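You operate a simulated robot arm through the tools that you are given. There is no shell and no other tool.

The job below is to be done with a simulated robot arm. You get a single attempt, and the scene is never put back.

TASK
Turn the heater down to LOW and test the relief lever once it reads 50 C.
Fine: keep off the hot copper pipe and its stream; shut the dial cover; hold the heater's yellow lever down till water covers the red bucket's floor. Where these are worked on the way, their far stop is far enough and under half their travel is too little: dial cover.

It is judged by the outcome, as a careful person would: the job done as asked, and still so three seconds after it is handed in. It fails if anything else is knocked over, pushed out of place, dropped, spilled or broken. Lids that push on must go on centred and level and be pressed home; caps that screw on are set level and turned clockwise until they are tight.

THE ROBOT
A 7-joint arm with a two-finger parallel gripper, fixed in place. Base frame: the origin is on the floor under the middle of its stand, x ahead of it, y to its left, z up. Units: mm, rad, N and s.
It reaches about 1247 mm from its shoulder. Its first joint turns from -2.304 to 2.304 rad. Payload 3.91 kg.
The tool frame sits at the grasp point between the pads (the TCP): z along the fingers, y along the line on which they close. The tips reach 30 mm beyond it. The gripper opens to 110 mm. The fingers are 20 mm wide and 10 mm thick; the gripper's body (48 by 112 mm) begins 55 mm behind the TCP.
Orientation is that of the tool frame in the base frame, as a unit quaternion [w, x, y, z]. With the fingers straight down and closing along the base's y, the tool's x points along the base's -x, its y along +y and its z along -z.

THE INTERFACE
- The arm moves only by the tool move_arm. Its argument "increments" is a list of rows, each an object (a shift or turn left out is 0, a gripper value left out holds the last) with "translation": the shift along the base's x, y, z in units of 25 mm (1.0 is 25 mm), a list of three; "dr": the turn, a rotation vector about the base's x, y, z in units of 4 degrees (1.0 is 4 degrees), a list of three; "hand": the opening, from 0 (shut) to 1 (fully open). In form: [{"translation": [x, y, z], "dr": [ax, ay, az], "hand": hand}, ...]. A call has 1 to 20 rows; each row shifts and turns the commanded pose from where the row before left it. A call with a number of a shift or a turn outside -1 to 1 is refused whole. A row lasts 0.2 s, in which the tool goes at most 50 mm and 0.15 rad; a call with a longer step from one row to the next is refused whole, and so is a gripper value outside its range. A pose out of reach is approached as far as the arm can. The call stops where the force on the tool passes 40 N (or 10 N more than at its start, if that is more) or the arm is blocked; 0.2 s more then pass. Each finger travels about 108 mm/s and halts on what it meets, pressing with about 41 N; the grip force reading is that of the motor and also rises with nothing between the fingers. The clock runs only during rows and for 0.2 s after the last one: add rows that do not move to give the fingers time. The reply holds the time, the measured pose of the TCP, the force on the tool along the base axes, the opening and the grip force, in the units named above and with some noise, with the torque about the TCP (base axes, N m) and any sound that the robot's microphone picked up, and new pictures: "pictures" is both (left out), scene, wrist or none.
- Cameras (640 x 400 px; columns grow to the right, rows downward): "scene" is fixed at [52.2, 500.9, 1561]; the picture's right is [0.70, -0.71, 0.00], its down [-0.29, -0.29, -0.91] and it looks along [0.65, 0.64, -0.41] (base axes); focal length 214 px, centre (320, 200). "wrist" rides on the gripper at [72, 17, -103] in the tool frame; the picture's right is [-0.23, 0.97, 0.00], its down [-0.76, -0.18, -0.62] and it looks along [-0.61, -0.14, 0.78] (tool axes); focal length 222 px, centre (320, 200). There is no depth. A picture from a camera that has moved, and an enlarged one, comes with that camera's place and axes in the base frame and with its lens.
- close_up(camera, box): a new picture of the part [left, top, right, bottom] of that camera's present view, enlarged. It takes no simulated time.
- job_done(): hands the job in; it is judged then, once.

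Nothing tells you positions but the pictures and the camera data. Unless the task says otherwise, let go and move clear before handing in.

The tools are called as name(argument=value, ...) on one line, values as JSON. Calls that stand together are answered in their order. move_arm: Moves the arm, as the interface text tells. Its arguments: {"type":"object","properties":{"increments":{"type":"array","items":{"type":"object","properties":{"translation":{"type":"array","items":{"type":"number"}},"dr":{"type":"array","items":{"type":"number"}},"hand":{"type":"number"}}}},"pictures":{"type":"string","enum":["both","scene","wrist","none"]}},"required":["increments"]} The other tools are called the same way: close_up (camera, box) takes an enlarged picture of a part of a camera's view; job_done () hands the job in.

At the start:

```text
time_s: 0.0
tool_pos: [152.1, 421.8, 1555.9]
ee_rot: [0.0, 0.0, 1.0, 0.0]
ft_force: [0.9, 1.1, 0.5]
torque: [-0.01, -0.01, 0.01]
opening: 110.0
finger_force: 0.0
```

scene: 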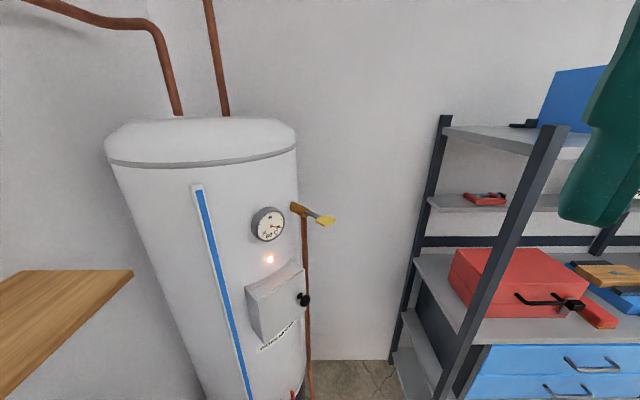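
wrist: 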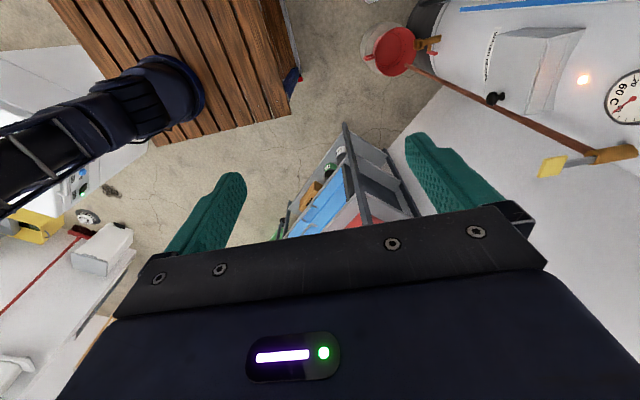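

I see a water heater with a gauge, a lamp, a grey cover box with a black knob, and a yellow relief lever beside a copper pipe that runs down to a red bucket. I'll enlarge the pictures before I move.

close_up(camera="scene", box=[220, 180, 360, 268])

close_up(camera="scene", box=[200, 250, 360, 400])

close_up(camera="wrist", box=[340, 0, 640, 190])

```text
4.55 times, centred on (290, 224) of scene
camera zoom: at [52.2, 500.9, 1561.0], right [0.7, -0.71, 0.0], down [-0.29, -0.29, -0.91], along [0.65, 0.64, -0.41], focal length 975 px, centre (456, 91)
```

zoom: 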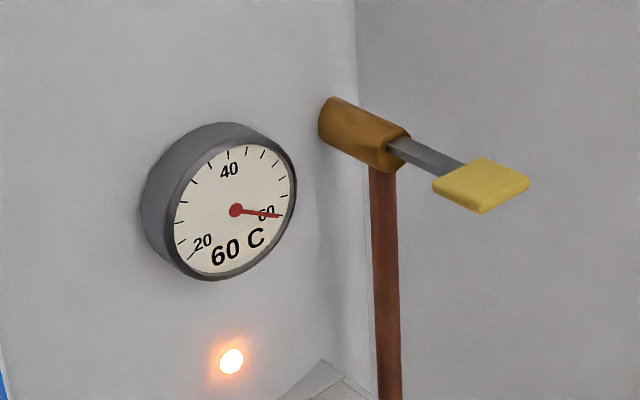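

```text
2.67 times, centred on (280, 325) of scene
camera zoom: at [52.2, 500.9, 1561.0], right [0.7, -0.71, 0.0], down [-0.29, -0.29, -0.91], along [0.65, 0.64, -0.41], focal length 572 px, centre (427, -133)
```

zoom: 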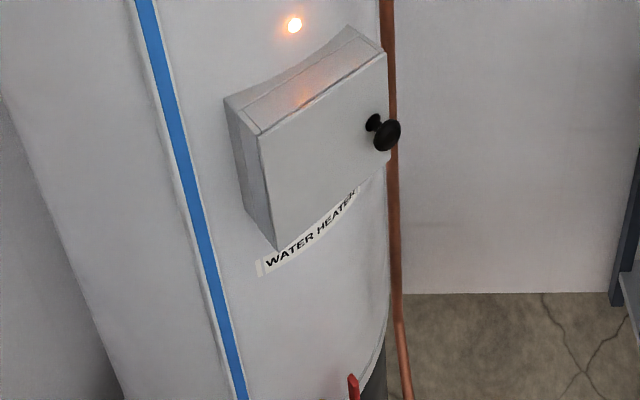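

```text
2.11 times, centred on (490, 95) of wrist
camera zoom: at [81.2, 439.5, 1657.5], right [0.23, 0.97, 0.0], down [0.76, -0.18, 0.62], along [0.61, -0.14, -0.78], focal length 468 px, centre (-38, 421)
```

zoom: 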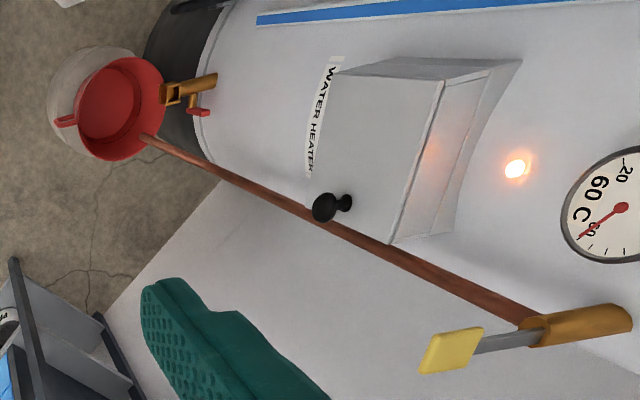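

The heater stands in the +y direction. By triangulation the cover's front face is at about y=853, x 203–350, z 992–1146. Its knob is near (322, 823, 1079), the yellow lever near (382, 808, 1302) and the gauge near (280, 882, 1300). Next I'll turn the gripper to face the heater and move lower, keeping well clear of everything.

move_arm(increments=[{"translation": [0.0, 0.1, -0.5], "dr": [1, 0, 0], "hand": 0.6}, {"translation": [0.0, 0.1, -0.5], "dr": [1, 0, 0]}, {"translation": [0.0, 0.1, -0.5], "dr": [1, 0, 0]}, {"translation": [0.0, 0.1, -0.5], "dr": [1, 0, 0]}, {"translation": [0.0, 0.1, -0.5], "dr": [1, 0, 0]}, {"translation": [0.0, 0.1, -0.5], "dr": [1, 0, 0]}, {"translation": [0.0, 0.1, -0.5], "dr": [1, 0, 0]}, {"translation": [0.0, 0.1, -0.5], "dr": [1, 0, 0]}, {"translation": [0.0, 0.1, -0.5], "dr": [1, 0, 0]}, {"translation": [0.0, 0.1, -0.5], "dr": [1, 0, 0]}])

```text
time_s: 2.2
tool_pos: [153.3, 446.0, 1430.7]
ee_rot: [0.0, 0.001, 0.939, 0.343]
ft_force: [0.9, -0.2, 0.2]
torque: [-0.02, 0.01, -0.02]
opening: 66.2
finger_force: 0.0
camera wrist: at [81.2, 394.0, 1519.6], right [0.23, 0.75, 0.63], down [0.76, -0.54, 0.36], along [0.61, 0.39, -0.69], focal length 222 px, centre (320, 200)
```

scene: 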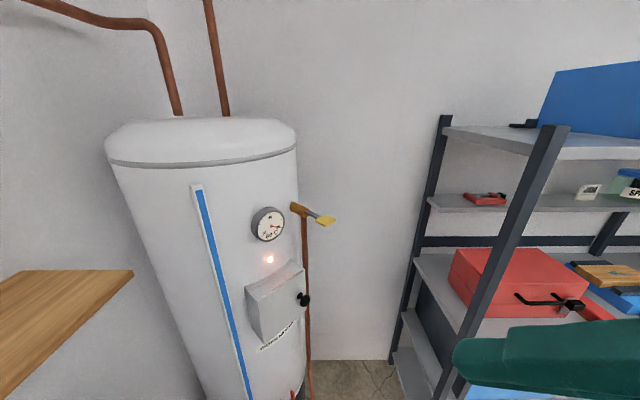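
wrist: 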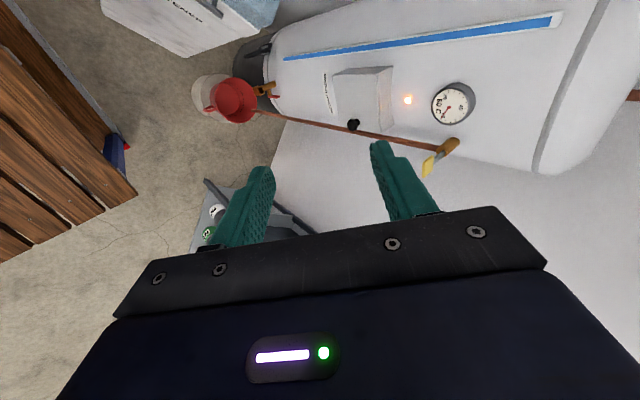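

The gripper is turning toward the heater and nothing is in the way. I'll carry on turning and lowering until the fingers point straight at it.

move_arm(increments=[{"translation": [0.2, 0.2, -0.7], "dr": [1, 0, 0]}, {"translation": [0.2, 0.2, -0.7], "dr": [1, 0, 0]}, {"translation": [0.2, 0.2, -0.7], "dr": [1, 0, 0]}, {"translation": [0.2, 0.2, -0.7], "dr": [1, 0, 0]}, {"translation": [0.2, 0.2, -0.7], "dr": [1, 0, 0]}, {"translation": [0.2, 0.2, -0.7], "dr": [1, 0, 0]}, {"translation": [0.2, 0.2, -0.7], "dr": [1, 0, 0]}, {"translation": [0.2, 0.2, -0.7], "dr": [1, 0, 0]}, {"translation": [0.2, 0.2, -0.7], "dr": [1, 0, 0]}, {"translation": [0.2, 0.2, -0.7], "dr": [1, 0, 0]}, {"translation": [0.2, 0.2, -0.7], "dr": [1, 0, 0]}, {"translation": [0.2, 0.2, -0.7], "dr": [1, 0, 0]}, {"translation": [0.2, 0.2, -0.7], "dr": [0.5, 0, 0]}])

```text
time_s: 5.0
tool_pos: [222.6, 502.4, 1220.2]
ee_rot: [0.012, 0.01, 0.725, 0.689]
ft_force: [-0.4, 0.1, 0.1]
torque: [-0.02, -0.02, 0.03]
opening: 66.1
finger_force: 0.1
out of reach, approached as far as the arm can: row 7, 8
camera wrist: at [146.6, 403.2, 1241.5], right [0.23, 0.04, 0.97], down [0.74, -0.65, -0.14], along [0.63, 0.76, -0.18], focal length 222 px, centre (320, 200)
```

scene: 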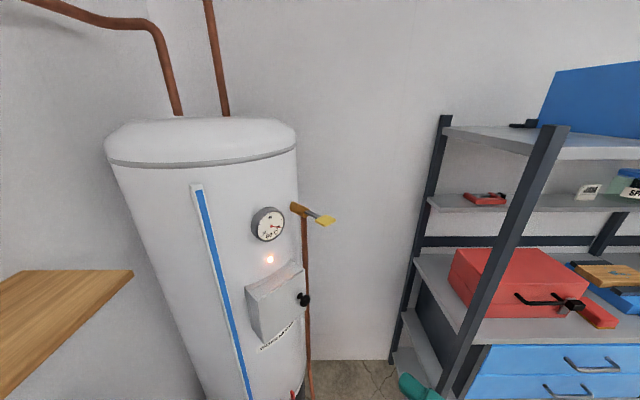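
wrist: 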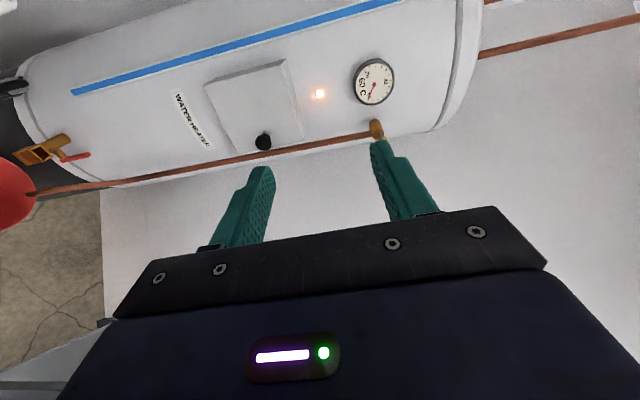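

The gripper now faces the heater almost squarely. I'll hold still for a moment, then enlarge the knob, cover and lever to locate them better.

move_arm(increments=[{"translation": [0, 0, 0]}, {"translation": [0, 0, 0]}], pictures="none")

close_up(camera="wrist", box=[180, 40, 320, 170])

close_up(camera="wrist", box=[300, 40, 440, 170])

close_up(camera="scene", box=[235, 250, 325, 350])

```text
time_s: 5.6
tool_pos: [221.1, 503.1, 1221.4]
ee_rot: [0.012, 0.01, 0.726, 0.688]
ft_force: [0.1, -1.0, -0.2]
torque: [-0.04, -0.01, -0.01]
opening: 66.0
finger_force: 0.1
```

```text
3.08 times, centred on (250, 105) of wrist
camera zoom: at [146.2, 403.8, 1241.3], right [0.22, 0.04, 0.97], down [0.74, -0.65, -0.14], along [0.63, 0.75, -0.18], focal length 684 px, centre (535, 492)
```

zoom: 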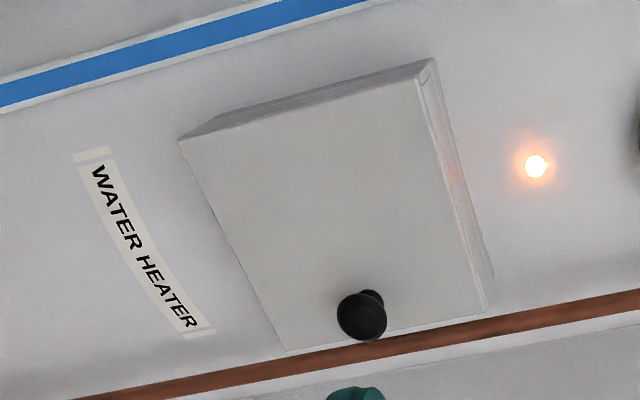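

```text
3.08 times, centred on (370, 105) of wrist
camera zoom: at [146.2, 403.8, 1241.3], right [0.22, 0.04, 0.97], down [0.74, -0.65, -0.14], along [0.63, 0.75, -0.18], focal length 684 px, centre (166, 492)
```

zoom: 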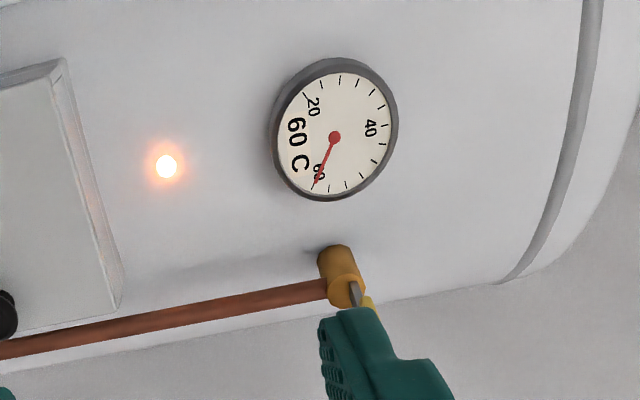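

```text
4.00 times, centred on (280, 300) of scene
camera zoom: at [52.2, 500.9, 1561.0], right [0.7, -0.71, 0.0], down [-0.29, -0.29, -0.91], along [0.65, 0.64, -0.41], focal length 858 px, centre (480, -200)
```

zoom: 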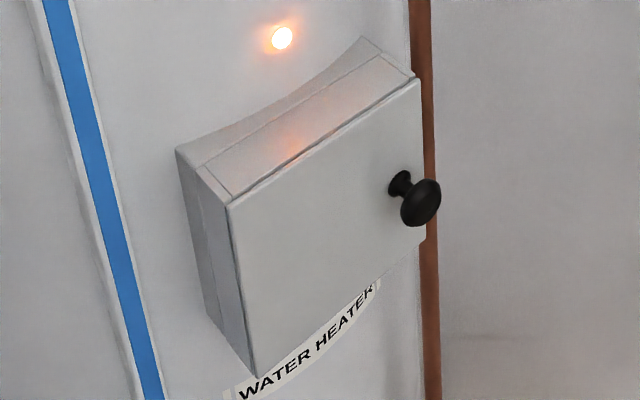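

The cover is hinged on its left and has a black mushroom knob on its right side, about (325, 825, 1066). The copper pipe runs down near x=378, y=881, so I'll stay to the left and in front of it. Next I'll line up in front of the knob from a distance.

move_arm(increments=[{"translation": [0.395, 0.6, -0.705]}, {"translation": [0.395, 0.6, -0.705]}, {"translation": [0.395, 0.6, -0.705]}, {"translation": [0.395, 0.6, -0.705]}, {"translation": [0.395, 0.6, -0.705]}, {"translation": [0.395, 0.6, -0.705]}, {"translation": [0.395, 0.6, -0.705]}, {"translation": [0.395, 0.6, -0.705]}, {"translation": [0, 0, 0]}])

```text
time_s: 7.6
tool_pos: [298.9, 625.5, 1079.7]
ee_rot: [0.011, 0.01, 0.725, 0.689]
ft_force: [-0.7, -0.3, 0.2]
torque: [0.0, 0.0, -0.03]
opening: 65.7
finger_force: 0.1
camera wrist: at [224.0, 526.5, 1100.2], right [0.22, 0.04, 0.97], down [0.74, -0.65, -0.14], along [0.63, 0.76, -0.18], focal length 222 px, centre (320, 200)
```

scene: 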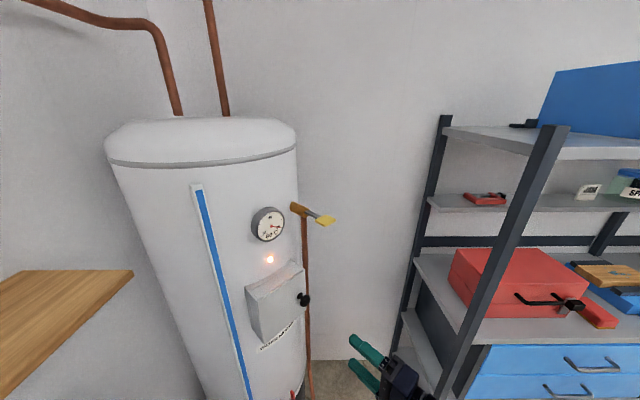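
wrist: 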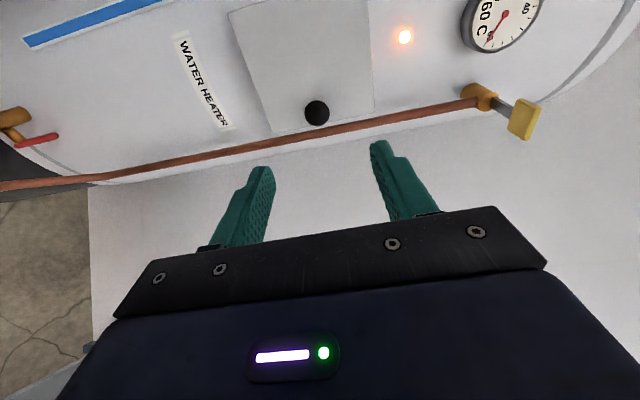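

The moves track well. Three camera views agree on the knob at about (328, 833, 1058). I'll correct the small tilt and close in to about 70 mm short of it.

move_arm(increments=[{"translation": [0.23, 0.9, -0.17], "dr": [0.2, 0.0, 0.11]}, {"translation": [0.23, 0.9, -0.17], "dr": [0.2, 0.0, 0.11]}, {"translation": [0.23, 0.9, -0.17], "dr": [0.2, 0.02, 0.11]}, {"translation": [0.23, 0.9, -0.17], "dr": [0.17, 0.02, 0.11]}, {"translation": [0.23, 0.9, -0.17]}, {"translation": [0, 0, 0]}])

```text
time_s: 9.0
tool_pos: [331.6, 736.6, 1058.3]
ee_rot: [0.0, 0.0, 0.706, 0.708]
ft_force: [0.1, -0.1, -0.3]
torque: [0.03, 0.01, 0.05]
opening: 66.1
finger_force: 0.0
camera wrist: at [258.8, 633.7, 1074.4], right [0.23, 0.0, 0.97], down [0.76, -0.62, -0.18], along [0.61, 0.78, -0.14], focal length 222 px, centre (320, 200)
```

scene: 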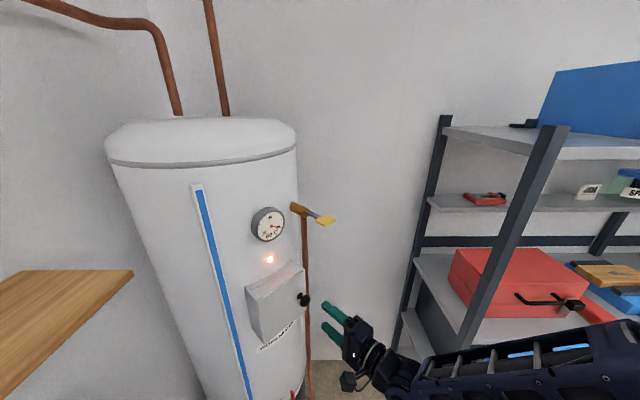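
wrist: 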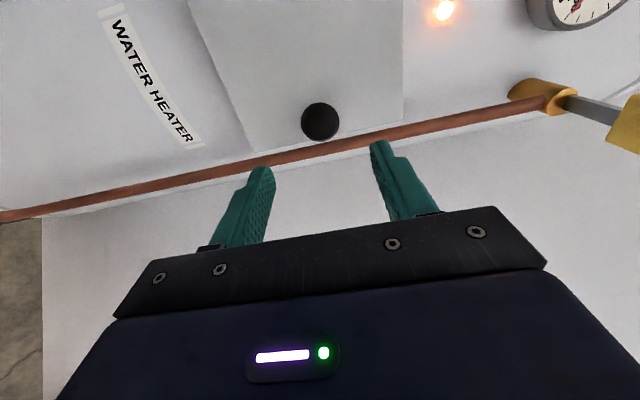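

The knob is centred between the open fingers, with its head about 34 mm across. I'll advance so the tips straddle the head and check before closing.

move_arm(increments=[{"translation": [-0.06, 0.6, 0.01]}, {"translation": [-0.06, 0.6, 0.01]}, {"translation": [-0.04, 0.6, 0.0]}, {"translation": [0, 0.6, 0.0]}, {"translation": [0, 0.5, 0.0]}, {"translation": [0, 0, 0]}])

close_up(camera="scene", box=[240, 240, 400, 340])

```text
time_s: 10.4
tool_pos: [326.0, 808.0, 1059.2]
ee_rot: [0.0, 0.0, 0.707, 0.707]
ft_force: [-0.5, 0.7, 0.8]
torque: [0.04, -0.03, -0.01]
opening: 66.0
finger_force: 0.0
camera wrist: at [253.9, 705.7, 1075.8], right [0.23, 0.0, 0.97], down [0.76, -0.62, -0.18], along [0.61, 0.78, -0.14], focal length 222 px, centre (320, 200)
```

scene: 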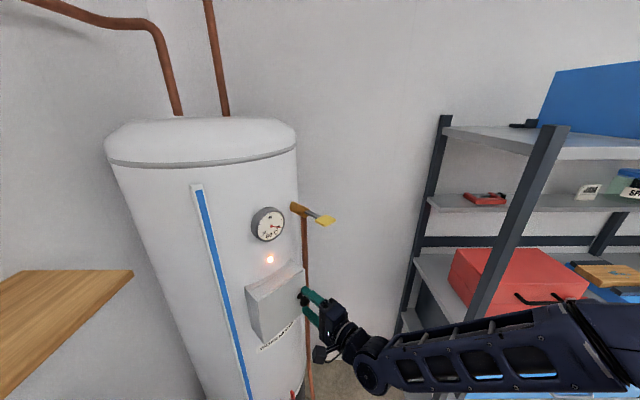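
wrist: 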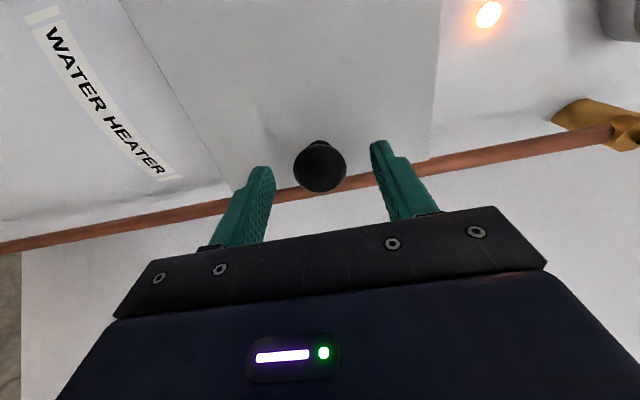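

```text
4.00 times, centred on (320, 290) of scene
camera zoom: at [52.2, 500.9, 1561.0], right [0.7, -0.71, 0.0], down [-0.29, -0.29, -0.91], along [0.65, 0.64, -0.41], focal length 858 px, centre (320, -160)
```

zoom: 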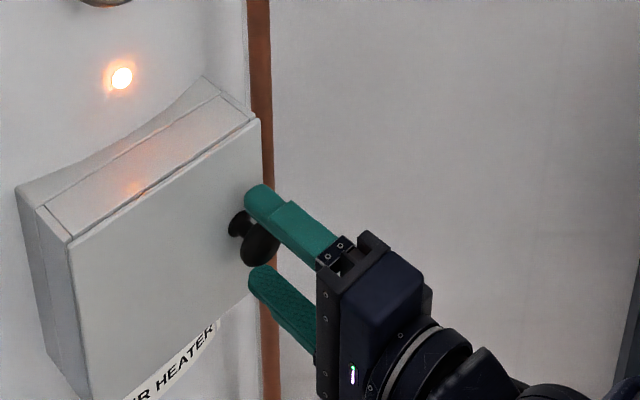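

The tips sit above and below the knob's head, clear of the door face and the pipe. I'll close on it.

move_arm(increments=[{"hand": 0.2}, {"hand": 0.0}, {"hand": 0.0}, {"hand": 0.0}])

```text
time_s: 11.4
tool_pos: [326.8, 808.5, 1060.0]
ee_rot: [0.0, 0.0, 0.706, 0.708]
ft_force: [-0.2, 1.3, 0.6]
torque: [-0.06, 0.07, -0.31]
opening: 33.3
finger_force: 45.1
camera wrist: at [253.9, 705.6, 1075.8], right [0.23, 0.0, 0.97], down [0.76, -0.62, -0.18], along [0.61, 0.78, -0.14], focal length 222 px, centre (320, 200)
```

scene: 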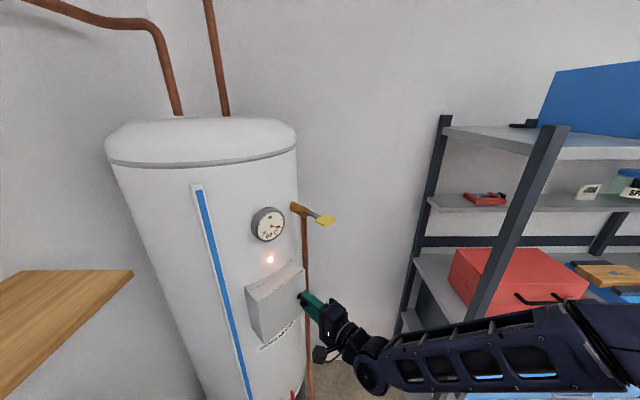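
wrist: 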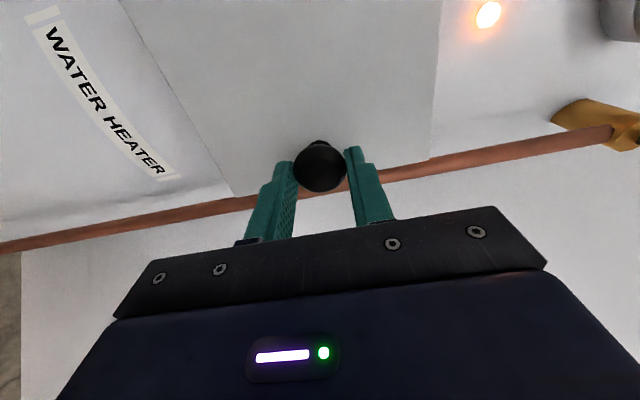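

The grip on the knob is firm at 33 mm. I'll pull it open along the arc of a left-hand hinge near (205, 862), a few degrees at first, and watch the force.

move_arm(increments=[{"translation": [-0.16, -0.336, 0], "dr": [0, 0, -1]}, {"translation": [-0.184, -0.32, 0], "dr": [0, 0, -1]}, {"translation": [-0.208, -0.308, 0], "dr": [0, 0, -1]}, {"translation": [0, 0, 0]}])

close_up(camera="scene", box=[220, 240, 380, 340])

```text
time_s: 12.4
tool_pos: [314.8, 783.8, 1059.6]
ee_rot: [0.076, 0.076, 0.702, 0.704]
ft_force: [21.0, -8.6, 7.9]
torque: [0.18, -0.03, -0.49]
opening: 33.2
finger_force: 45.0
camera wrist: at [221.7, 698.4, 1075.7], right [0.22, -0.05, 0.97], down [0.61, -0.77, -0.18], along [0.76, 0.64, -0.14], focal length 222 px, centre (320, 200)
```

scene: 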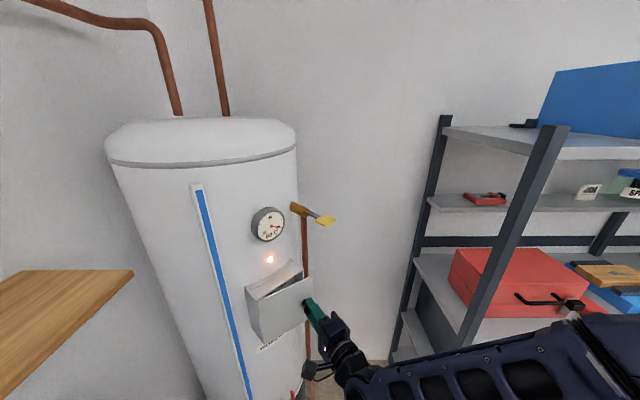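
wrist: 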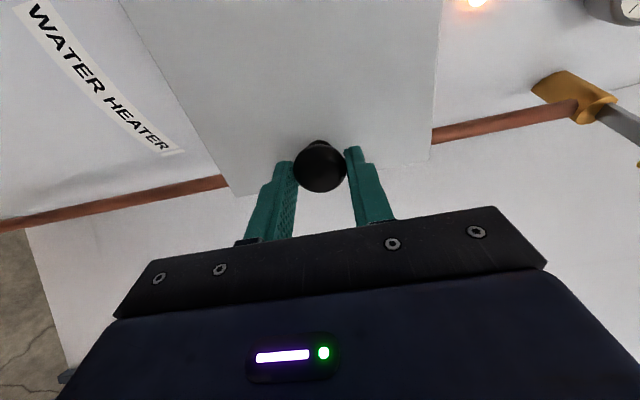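

```text
4.00 times, centred on (300, 290) of scene
camera zoom: at [52.2, 500.9, 1561.0], right [0.7, -0.71, 0.0], down [-0.29, -0.29, -0.91], along [0.65, 0.64, -0.41], focal length 858 px, centre (400, -160)
```

zoom: 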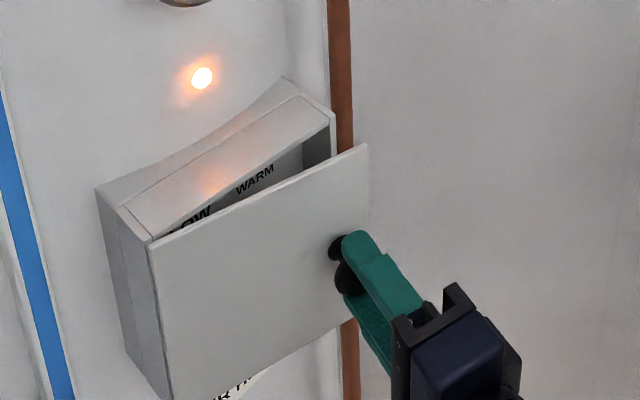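

The cover swings on its left edge, and "LOW" and "WARM" are printed inside. The sideways force shows the hinge is nearer y=853, so I'll continue on the corrected arc.

move_arm(increments=[{"translation": [-0.144, -0.32, 0], "dr": [0, 0, -1]}, {"translation": [-0.224, -0.288, 0], "dr": [0, 0, -1]}, {"translation": [-0.244, -0.264, 0], "dr": [0, 0, -1]}, {"translation": [-0.264, -0.252, 0], "dr": [0, 0, -1]}, {"translation": [0, 0, 0]}], pictures="scene")

```text
time_s: 13.6
tool_pos: [291.4, 755.8, 1059.7]
ee_rot: [0.172, 0.171, 0.685, 0.687]
ft_force: [18.2, -21.5, -2.3]
torque: [-0.19, -0.01, 0.15]
opening: 33.4
finger_force: 44.7
```

scene: 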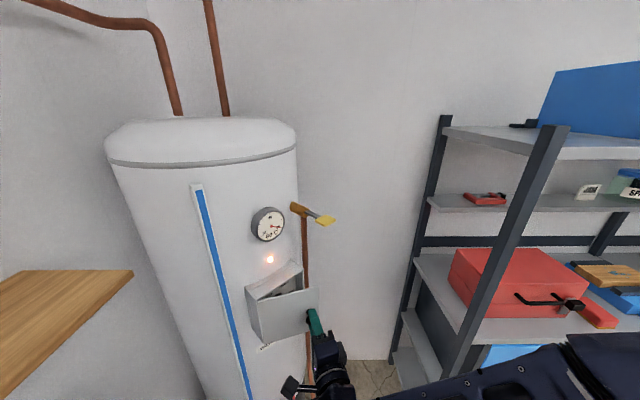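

The cover is about 28° open and I feel a radial outward load, which puts the true hinge nearer (202, 848). I'll adjust the arc and continue.

move_arm(increments=[{"translation": [-0.184, -0.312, 0], "dr": [0, 0, -1]}, {"translation": [-0.284, -0.228, 0], "dr": [0, 0, -1]}, {"translation": [-0.3, -0.204, 0], "dr": [0, 0, -1]}, {"translation": [-0.316, -0.188, 0], "dr": [0, 0, -1]}, {"translation": [0, 0, 0]}])

```text
time_s: 14.8
tool_pos: [260.6, 734.0, 1058.9]
ee_rot: [0.265, 0.263, 0.655, 0.657]
ft_force: [-14.0, 19.6, 4.7]
torque: [0.19, 0.08, 0.57]
opening: 33.0
finger_force: 44.7
camera wrist: at [137.4, 711.0, 1075.8], right [0.16, -0.16, 0.97], down [0.12, -0.98, -0.18], along [0.98, 0.14, -0.14], focal length 222 px, centre (320, 200)
```

scene: 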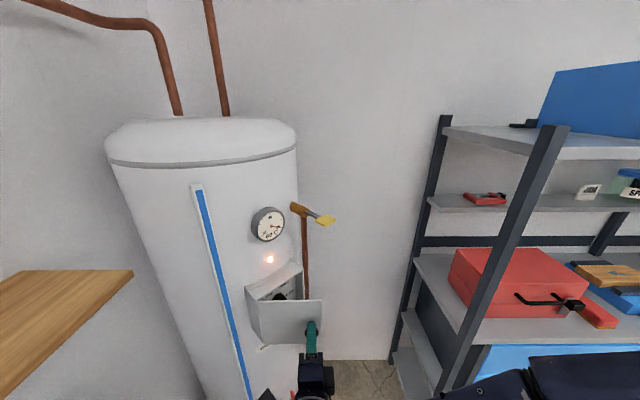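
wrist: 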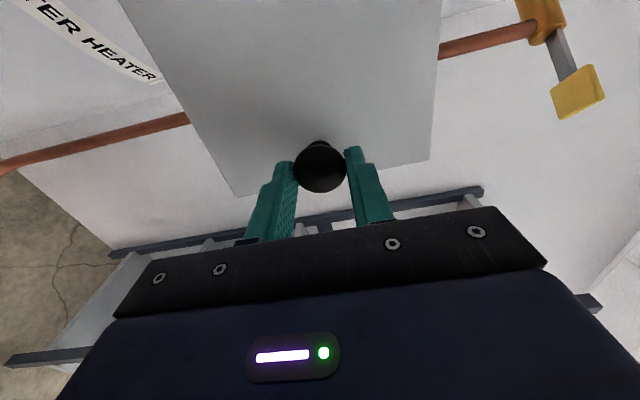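

The cover is about 44° open and the load has swapped sign, so the hinge lies between my two guesses, near (203.5, 851). I'll go on to about 60° and check again.

move_arm(increments=[{"translation": [-0.396, -0.076, 0], "dr": [0, 0, -1]}, {"translation": [-0.34, -0.128, 0], "dr": [0, 0, -1]}, {"translation": [-0.348, -0.108, 0], "dr": [0, 0, -1]}, {"translation": [-0.356, -0.08, 0], "dr": [0, 0, -1]}, {"translation": [0, 0, 0]}])

close_up(camera="scene", box=[200, 240, 360, 400])

```text
time_s: 16.0
tool_pos: [229.2, 723.8, 1060.5]
ee_rot: [0.355, 0.353, 0.611, 0.613]
ft_force: [-3.3, -10.6, 19.1]
torque: [-0.01, -0.45, 0.65]
opening: 32.9
finger_force: 45.1
camera wrist: at [102.7, 735.4, 1075.6], right [0.11, -0.2, 0.97], down [-0.16, -0.97, -0.18], along [0.98, -0.14, -0.14], focal length 222 px, centre (320, 200)
```

scene: 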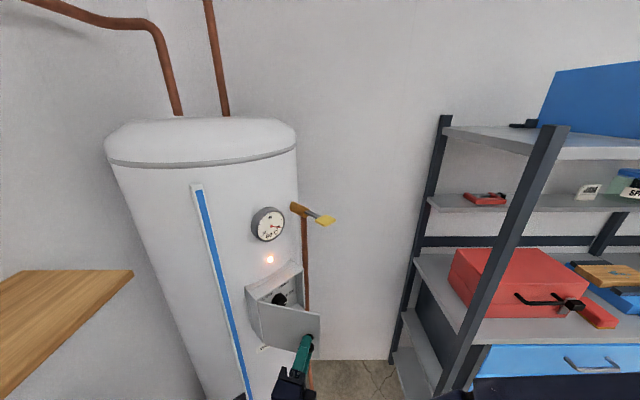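
wrist: 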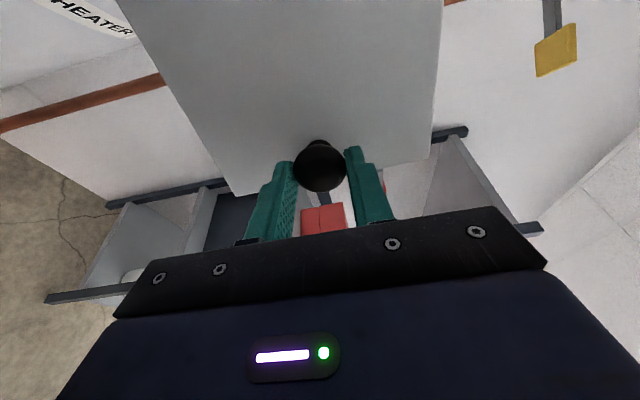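

```text
2.50 times, centred on (280, 320) of scene
camera zoom: at [52.2, 500.9, 1561.0], right [0.7, -0.71, 0.0], down [-0.29, -0.29, -0.91], along [0.65, 0.64, -0.41], focal length 536 px, centre (420, -100)
```

zoom: 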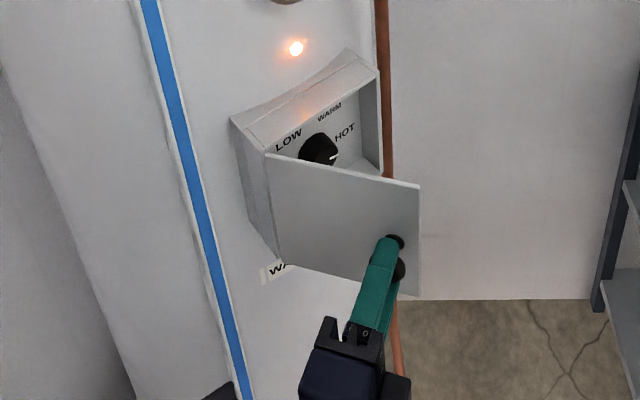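

The cover is 60° open. Inside is a black dial with LOW, WARM and HOT marks, and it now points to HOT. I'll open the cover to about 90°, turning the gripper a little less than the cover.

move_arm(increments=[{"translation": [-0.36, -0.056, 0], "dr": [0, 0, -1]}, {"translation": [-0.36, -0.028, 0], "dr": [0, 0, -1]}, {"translation": [-0.364, -0.008, 0], "dr": [0, 0, -1]}, {"translation": [-0.34, 0.0, 0], "dr": [0, 0, -0.5]}, {"translation": [-0.34, 0.01, 0], "dr": [0, 0, -0.5]}, {"translation": [0, 0, 0]}])

close_up(camera="scene", box=[200, 240, 360, 400])

```text
time_s: 17.4
tool_pos: [183.1, 720.6, 1059.1]
ee_rot: [0.436, 0.435, 0.556, 0.558]
ft_force: [9.5, -1.3, 26.6]
torque: [0.07, -0.54, -1.17]
opening: 33.4
finger_force: 45.0
camera wrist: at [65.4, 767.0, 1075.8], right [0.05, -0.22, 0.97], down [-0.42, -0.89, -0.18], along [0.91, -0.4, -0.14], focal length 222 px, centre (320, 200)
```

scene: 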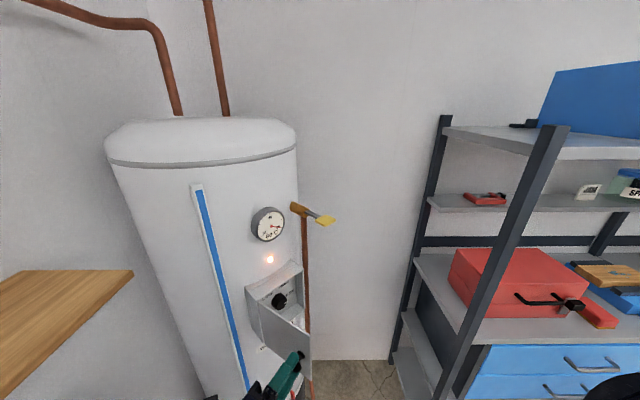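
wrist: 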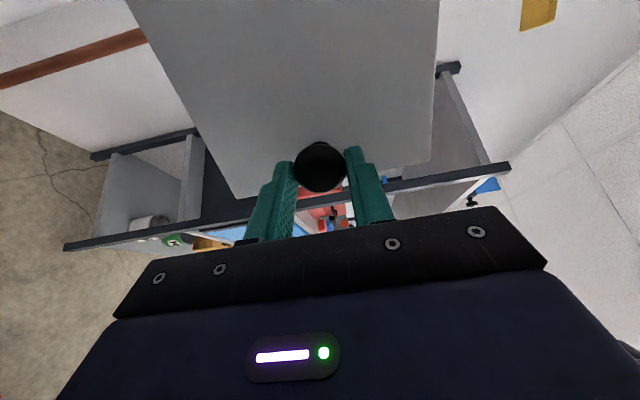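

```text
2.50 times, centred on (280, 320) of scene
camera zoom: at [52.2, 500.9, 1561.0], right [0.7, -0.71, 0.0], down [-0.29, -0.29, -0.91], along [0.65, 0.64, -0.41], focal length 536 px, centre (420, -100)
```

zoom: 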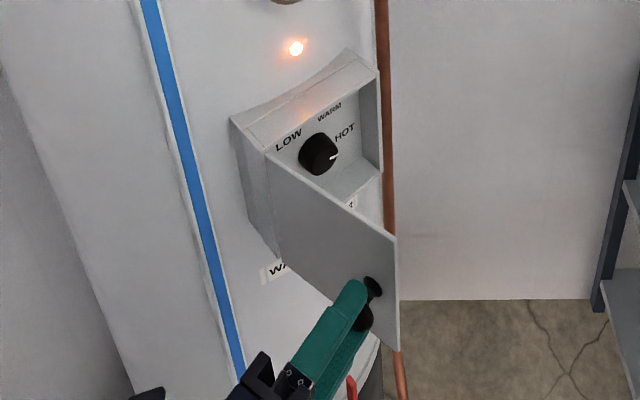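

The cover is about 80° open. I'll zoom in on the dial before deciding how much further the cover has to open.

close_up(camera="scene", box=[245, 255, 315, 325])

move_arm(increments=[{"translation": [-0.3, 0.02, 0], "dr": [0, 0, -0.5]}, {"translation": [-0.3, 0.03, 0], "dr": [0, 0, -0.5]}, {"translation": [-0.3, 0.04, 0], "dr": [0, 0, -0.5]}, {"translation": [0, 0, 0]}])

```text
5.71 times, centred on (280, 290) of scene
camera zoom: at [52.2, 500.9, 1561.0], right [0.7, -0.71, 0.0], down [-0.29, -0.29, -0.91], along [0.65, 0.64, -0.41], focal length 1226 px, centre (549, -314)
```

zoom: 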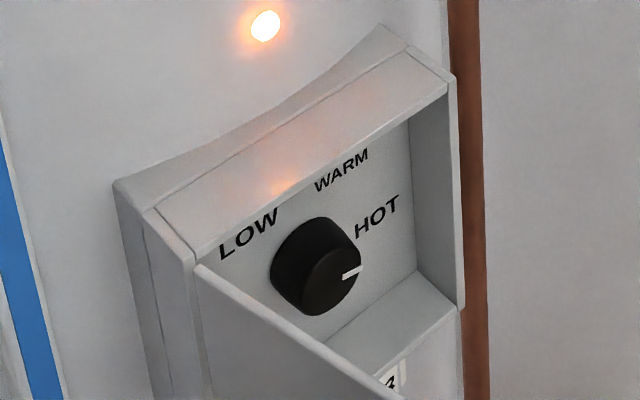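

```text
time_s: 18.4
tool_pos: [160.8, 722.7, 1059.2]
ee_rot: [0.465, 0.464, 0.533, 0.534]
ft_force: [10.8, 19.1, 29.9]
torque: [0.06, -0.64, -0.6]
opening: 33.3
finger_force: 45.1
camera wrist: at [49.1, 781.9, 1075.8], right [0.03, -0.23, 0.97], down [-0.51, -0.84, -0.18], along [0.86, -0.49, -0.14], focal length 222 px, centre (320, 200)
```

scene: 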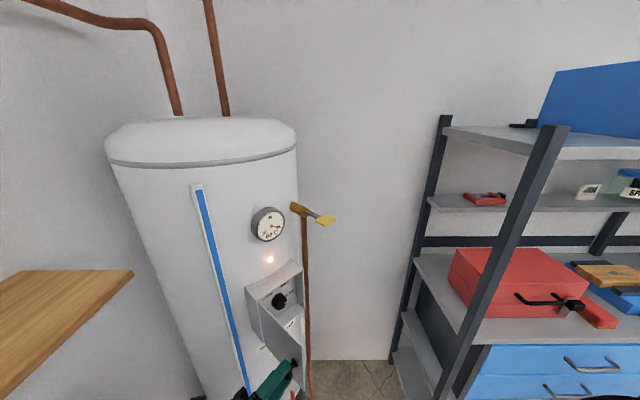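
wrist: 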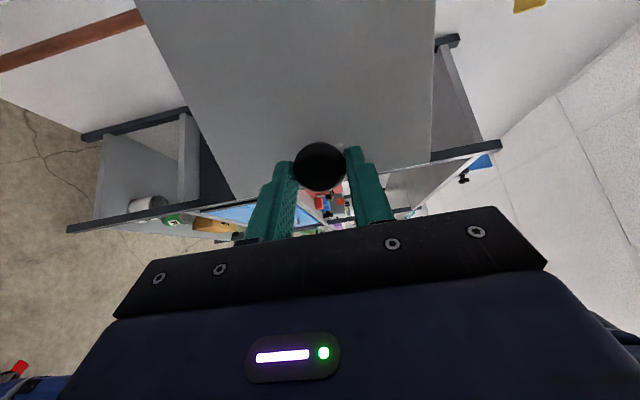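

The cover is open about 90°, and the dial's white pointer is at HOT. I'll let go of the knob, back straight off, and then push the cover wider from the inside.

move_arm(increments=[{"hand": 0.55}, {"hand": 0.55}, {"translation": [-0.8, -0.1, 0]}, {"translation": [-0.9, -0.15, 0]}, {"translation": [0, 0, 0]}])

close_up(camera="scene", box=[200, 240, 360, 400])

```text
time_s: 19.6
tool_pos: [119.5, 715.1, 1058.8]
ee_rot: [0.464, 0.463, 0.533, 0.535]
ft_force: [-0.4, 1.1, 0.9]
torque: [-0.04, 0.0, -0.01]
opening: 60.1
finger_force: 0.1
camera wrist: at [6.4, 774.4, 1074.7], right [0.03, -0.22, 0.97], down [-0.51, -0.84, -0.18], along [0.86, -0.49, -0.14], focal length 222 px, centre (320, 200)
```

scene: 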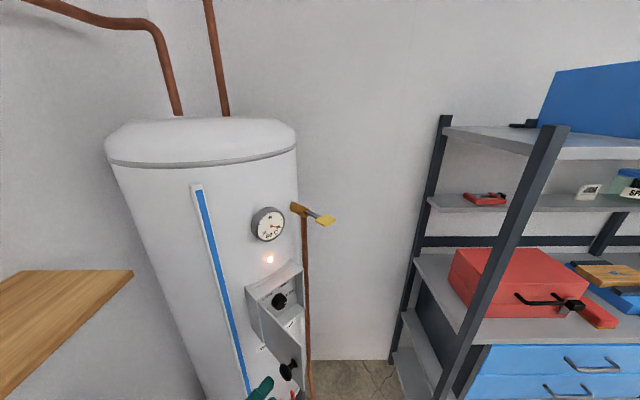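
wrist: 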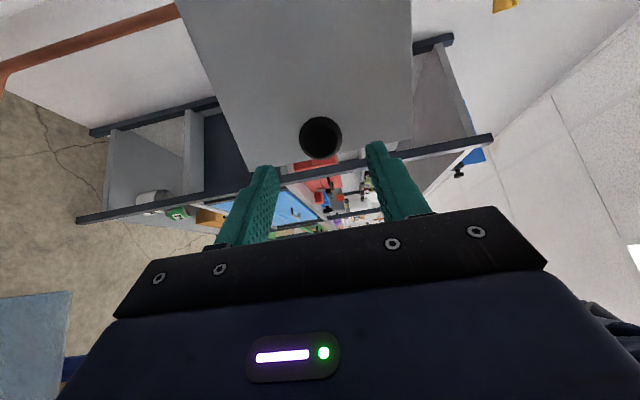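

```text
2.50 times, centred on (280, 320) of scene
camera zoom: at [52.2, 500.9, 1561.0], right [0.7, -0.71, 0.0], down [-0.29, -0.29, -0.91], along [0.65, 0.64, -0.41], focal length 536 px, centre (420, -100)
```

zoom: 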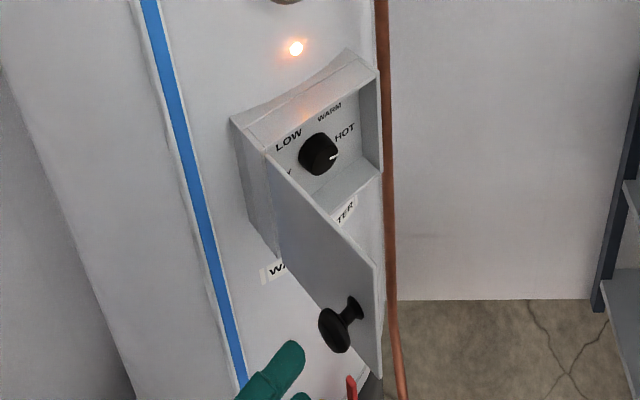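

The cover stays where I left it at about 90°. I'll back out past its free edge and swing the gripper round to face the heater again from in front.

move_arm(increments=[{"translation": [-0.2, -1, 0], "dr": [0, 0, 0.6], "hand": 0.3}, {"translation": [0, -1, 0], "dr": [0, 0, 1]}, {"translation": [0, -1, 0], "dr": [0, 0, 1]}, {"translation": [0, -1, 0], "dr": [0, 0, 1]}, {"translation": [0, -1, 0], "dr": [0, 0, 1]}, {"translation": [0, -0.6, 0], "dr": [0, 0, 1]}, {"translation": [0.3, 0, 0], "dr": [0, 0, 1]}, {"translation": [0.4, 0, 0], "dr": [0, 0, 1]}, {"translation": [0.4, 0, 0], "dr": [0, 0, 1]}, {"translation": [0.4, 0, 0], "dr": [0, 0, 1]}, {"translation": [0.4, 0, 0], "dr": [0, 0, 1]}, {"translation": [0.4, 0, 0], "dr": [0, 0, 1]}, {"translation": [0.4, 0, 0], "dr": [0, 0, 1]}, {"translation": [0.4, 0, 0], "dr": [0, 0, 1]}, {"translation": [0.4, 0, 0], "dr": [0, 0, 1]}, {"translation": [0.4, 0, 0], "dr": [0, 0, 1]}, {"translation": [0.4, 0, 0], "dr": [0, 0, 1]}, {"translation": [0.4, 0, 0], "dr": [0, 0, 1]}, {"translation": [0.4, 0, 0], "dr": [0, 0, 1]}, {"translation": [0.4, 0, 0], "dr": [0, 0, 1]}])

```text
time_s: 23.8
tool_pos: [252.0, 577.2, 1060.0]
ee_rot: [0.023, 0.021, 0.706, 0.707]
ft_force: [-0.2, -0.1, 0.4]
torque: [0.0, 0.0, 0.01]
opening: 33.1
finger_force: 0.1
camera wrist: at [172.4, 479.1, 1075.9], right [0.23, -0.02, 0.97], down [0.72, -0.67, -0.18], along [0.65, 0.74, -0.14], focal length 222 px, centre (320, 200)
```

scene: 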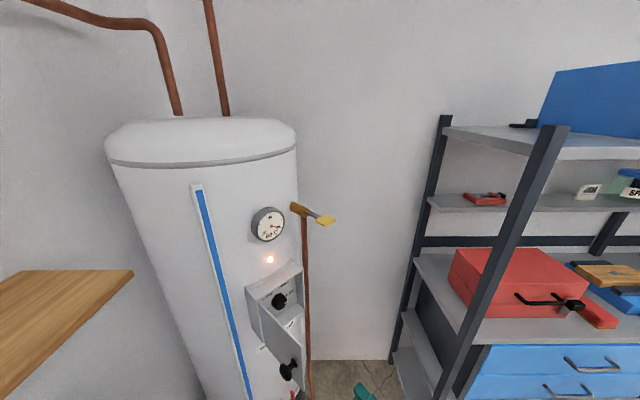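
wrist: 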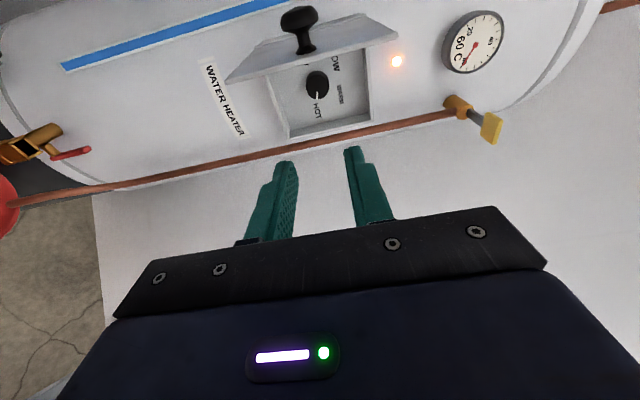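

close_up(camera="wrist", box=[220, 0, 400, 140])

close_up(camera="scene", box=[235, 255, 325, 385])

```text
2.86 times, centred on (310, 70) of wrist
camera zoom: at [172.4, 479.1, 1075.9], right [0.23, -0.02, 0.97], down [0.72, -0.67, -0.18], along [0.65, 0.74, -0.14], focal length 635 px, centre (349, 571)
```

zoom: 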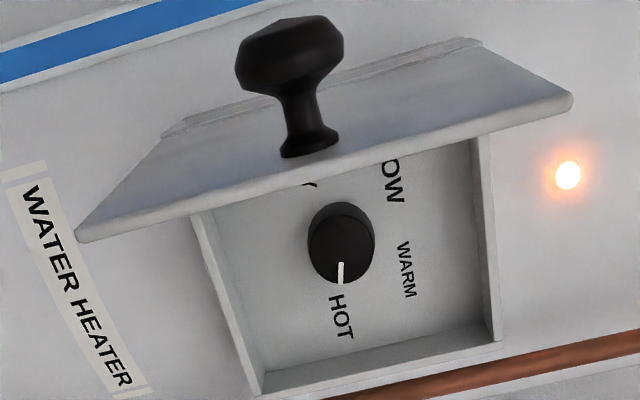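

```text
3.08 times, centred on (280, 320) of scene
camera zoom: at [52.2, 500.9, 1561.0], right [0.7, -0.71, 0.0], down [-0.29, -0.29, -0.91], along [0.65, 0.64, -0.41], focal length 660 px, centre (443, -169)
```

zoom: 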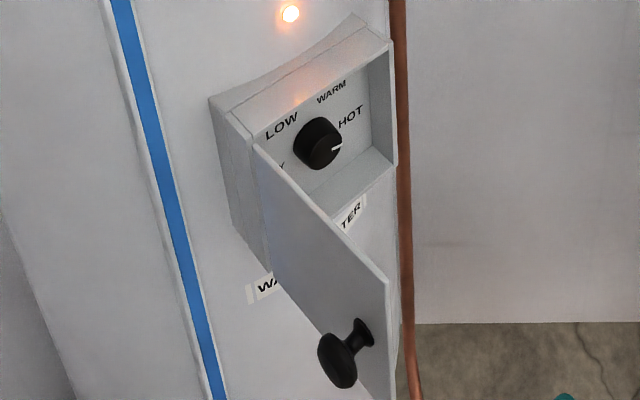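

The dial front is near (277, 879, 1055), with its pointer at HOT on the right. LOW is upper left and there's another label ending in "Y" further left, so I'll have to stop exactly at LOW. First I'll push the cover wider with closed fingers from inside.

move_arm(increments=[{"translation": [0, 0.9, 0], "dr": [0, 0, 0.5], "hand": 0}, {"translation": [0, 0.9, 0], "dr": [0, 0, 0.4]}, {"translation": [0, 0.9, 0]}, {"translation": [0, 0.9, 0]}, {"translation": [0, 0.9, 0]}, {"translation": [0, 0.9, 0]}, {"translation": [0, 0.9, 0]}, {"translation": [0, 0, 0]}])

```text
time_s: 25.6
tool_pos: [251.5, 734.5, 1060.7]
ee_rot: [0.001, 0.0, 0.707, 0.708]
ft_force: [0.9, 0.2, 0.6]
torque: [-0.05, 0.02, 0.01]
opening: 0.0
finger_force: 37.8
camera wrist: at [178.6, 632.1, 1076.3], right [0.23, 0.0, 0.97], down [0.76, -0.62, -0.18], along [0.61, 0.78, -0.14], focal length 222 px, centre (320, 200)
```

scene: 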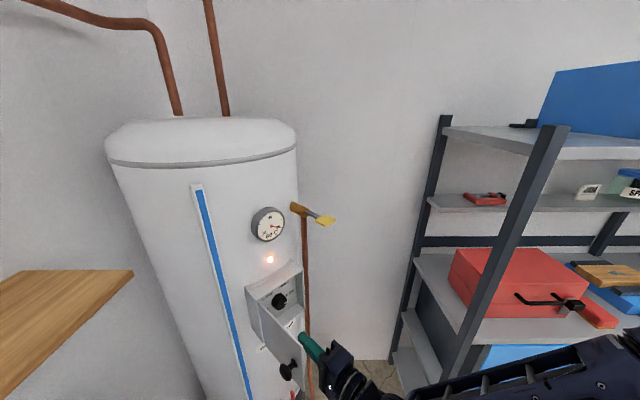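
wrist: 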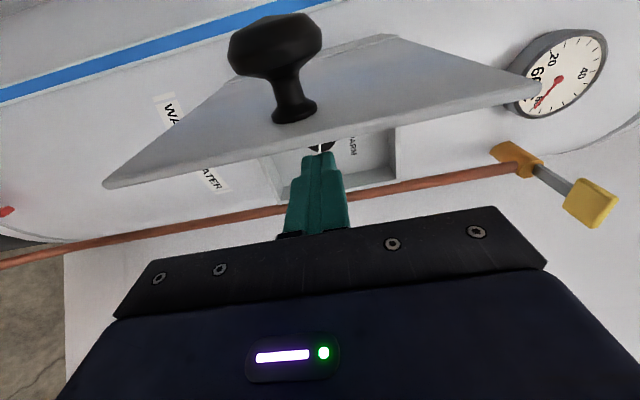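

The closed fingertips are just inside the cover's free edge. I'll push to the left in small steps to swing it wider.

move_arm(increments=[{"translation": [-0.5, 0, 0]}, {"translation": [-0.5, 0, 0]}, {"translation": [-0.5, 0, 0]}, {"translation": [-0.5, 0, 0]}, {"translation": [-0.5, 0, 0]}, {"translation": [0, 0, 0]}])

```text
time_s: 27.0
tool_pos: [187.7, 735.2, 1060.0]
ee_rot: [0.0, 0.0, 0.706, 0.708]
ft_force: [-0.7, 0.9, 0.1]
torque: [0.0, 0.01, 0.04]
opening: 0.0
finger_force: 37.7
camera wrist: at [115.8, 632.9, 1075.6], right [0.23, 0.0, 0.97], down [0.76, -0.62, -0.18], along [0.61, 0.78, -0.14], focal length 222 px, centre (320, 200)
```

scene: 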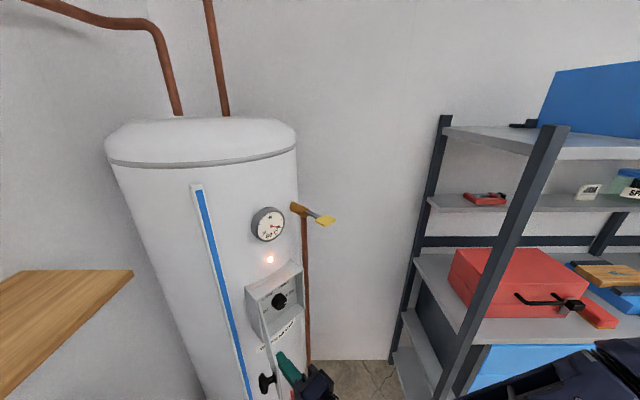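
wrist: 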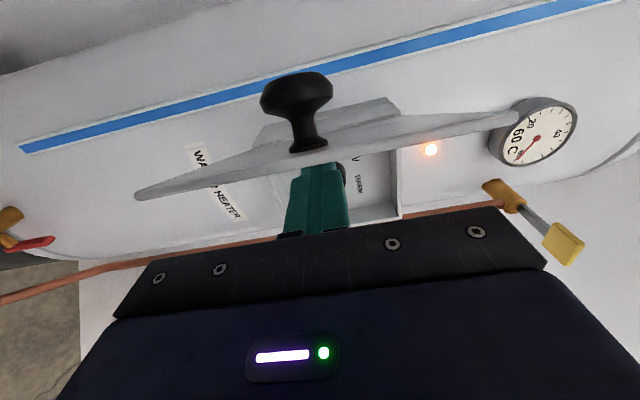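

The cover is swinging freely past 100°. I'll push a bit more to make room for the gripper and wrist camera.

move_arm(increments=[{"translation": [-0.4, 0, 0]}, {"translation": [-0.4, 0, 0]}, {"translation": [-0.4, 0, 0]}, {"translation": [-0.4, 0, 0]}, {"translation": [0, 0, 0]}])

close_up(camera="scene", box=[235, 255, 325, 400])

```text
time_s: 27.7
tool_pos: [176.1, 736.1, 1059.4]
ee_rot: [0.007, 0.004, 0.706, 0.708]
ft_force: [11.0, -8.6, 0.0]
torque: [0.1, -0.05, -0.24]
opening: 0.0
finger_force: 38.1
stopped in row 3: the force on the tool passed its limit at 50 N (the readings are from after the stop); the commanded pose is now the measured one
camera wrist: at [102.2, 633.8, 1075.4], right [0.22, -0.01, 0.97], down [0.75, -0.63, -0.18], along [0.62, 0.77, -0.14], focal length 222 px, centre (320, 200)
```

scene: 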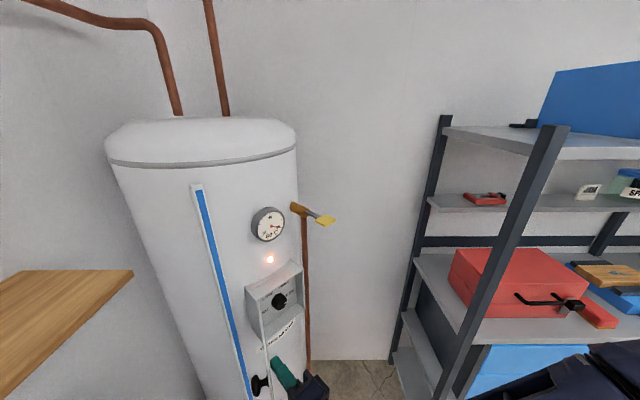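
wrist: 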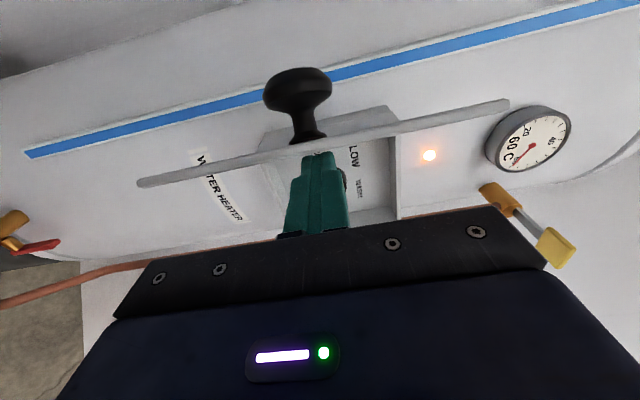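

```text
2.76 times, centred on (280, 328) of scene
camera zoom: at [52.2, 500.9, 1561.0], right [0.7, -0.71, 0.0], down [-0.29, -0.29, -0.91], along [0.65, 0.64, -0.41], focal length 592 px, centre (430, -152)
```

zoom: 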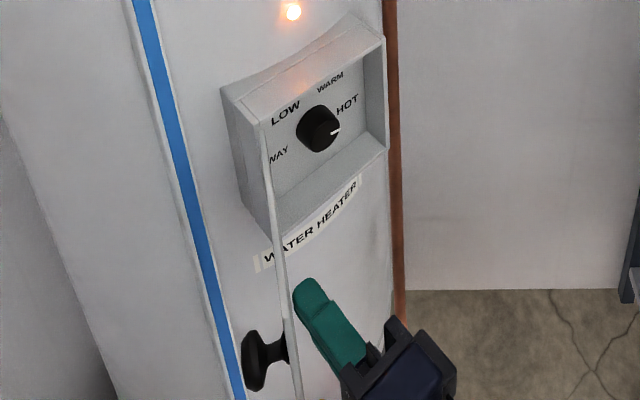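

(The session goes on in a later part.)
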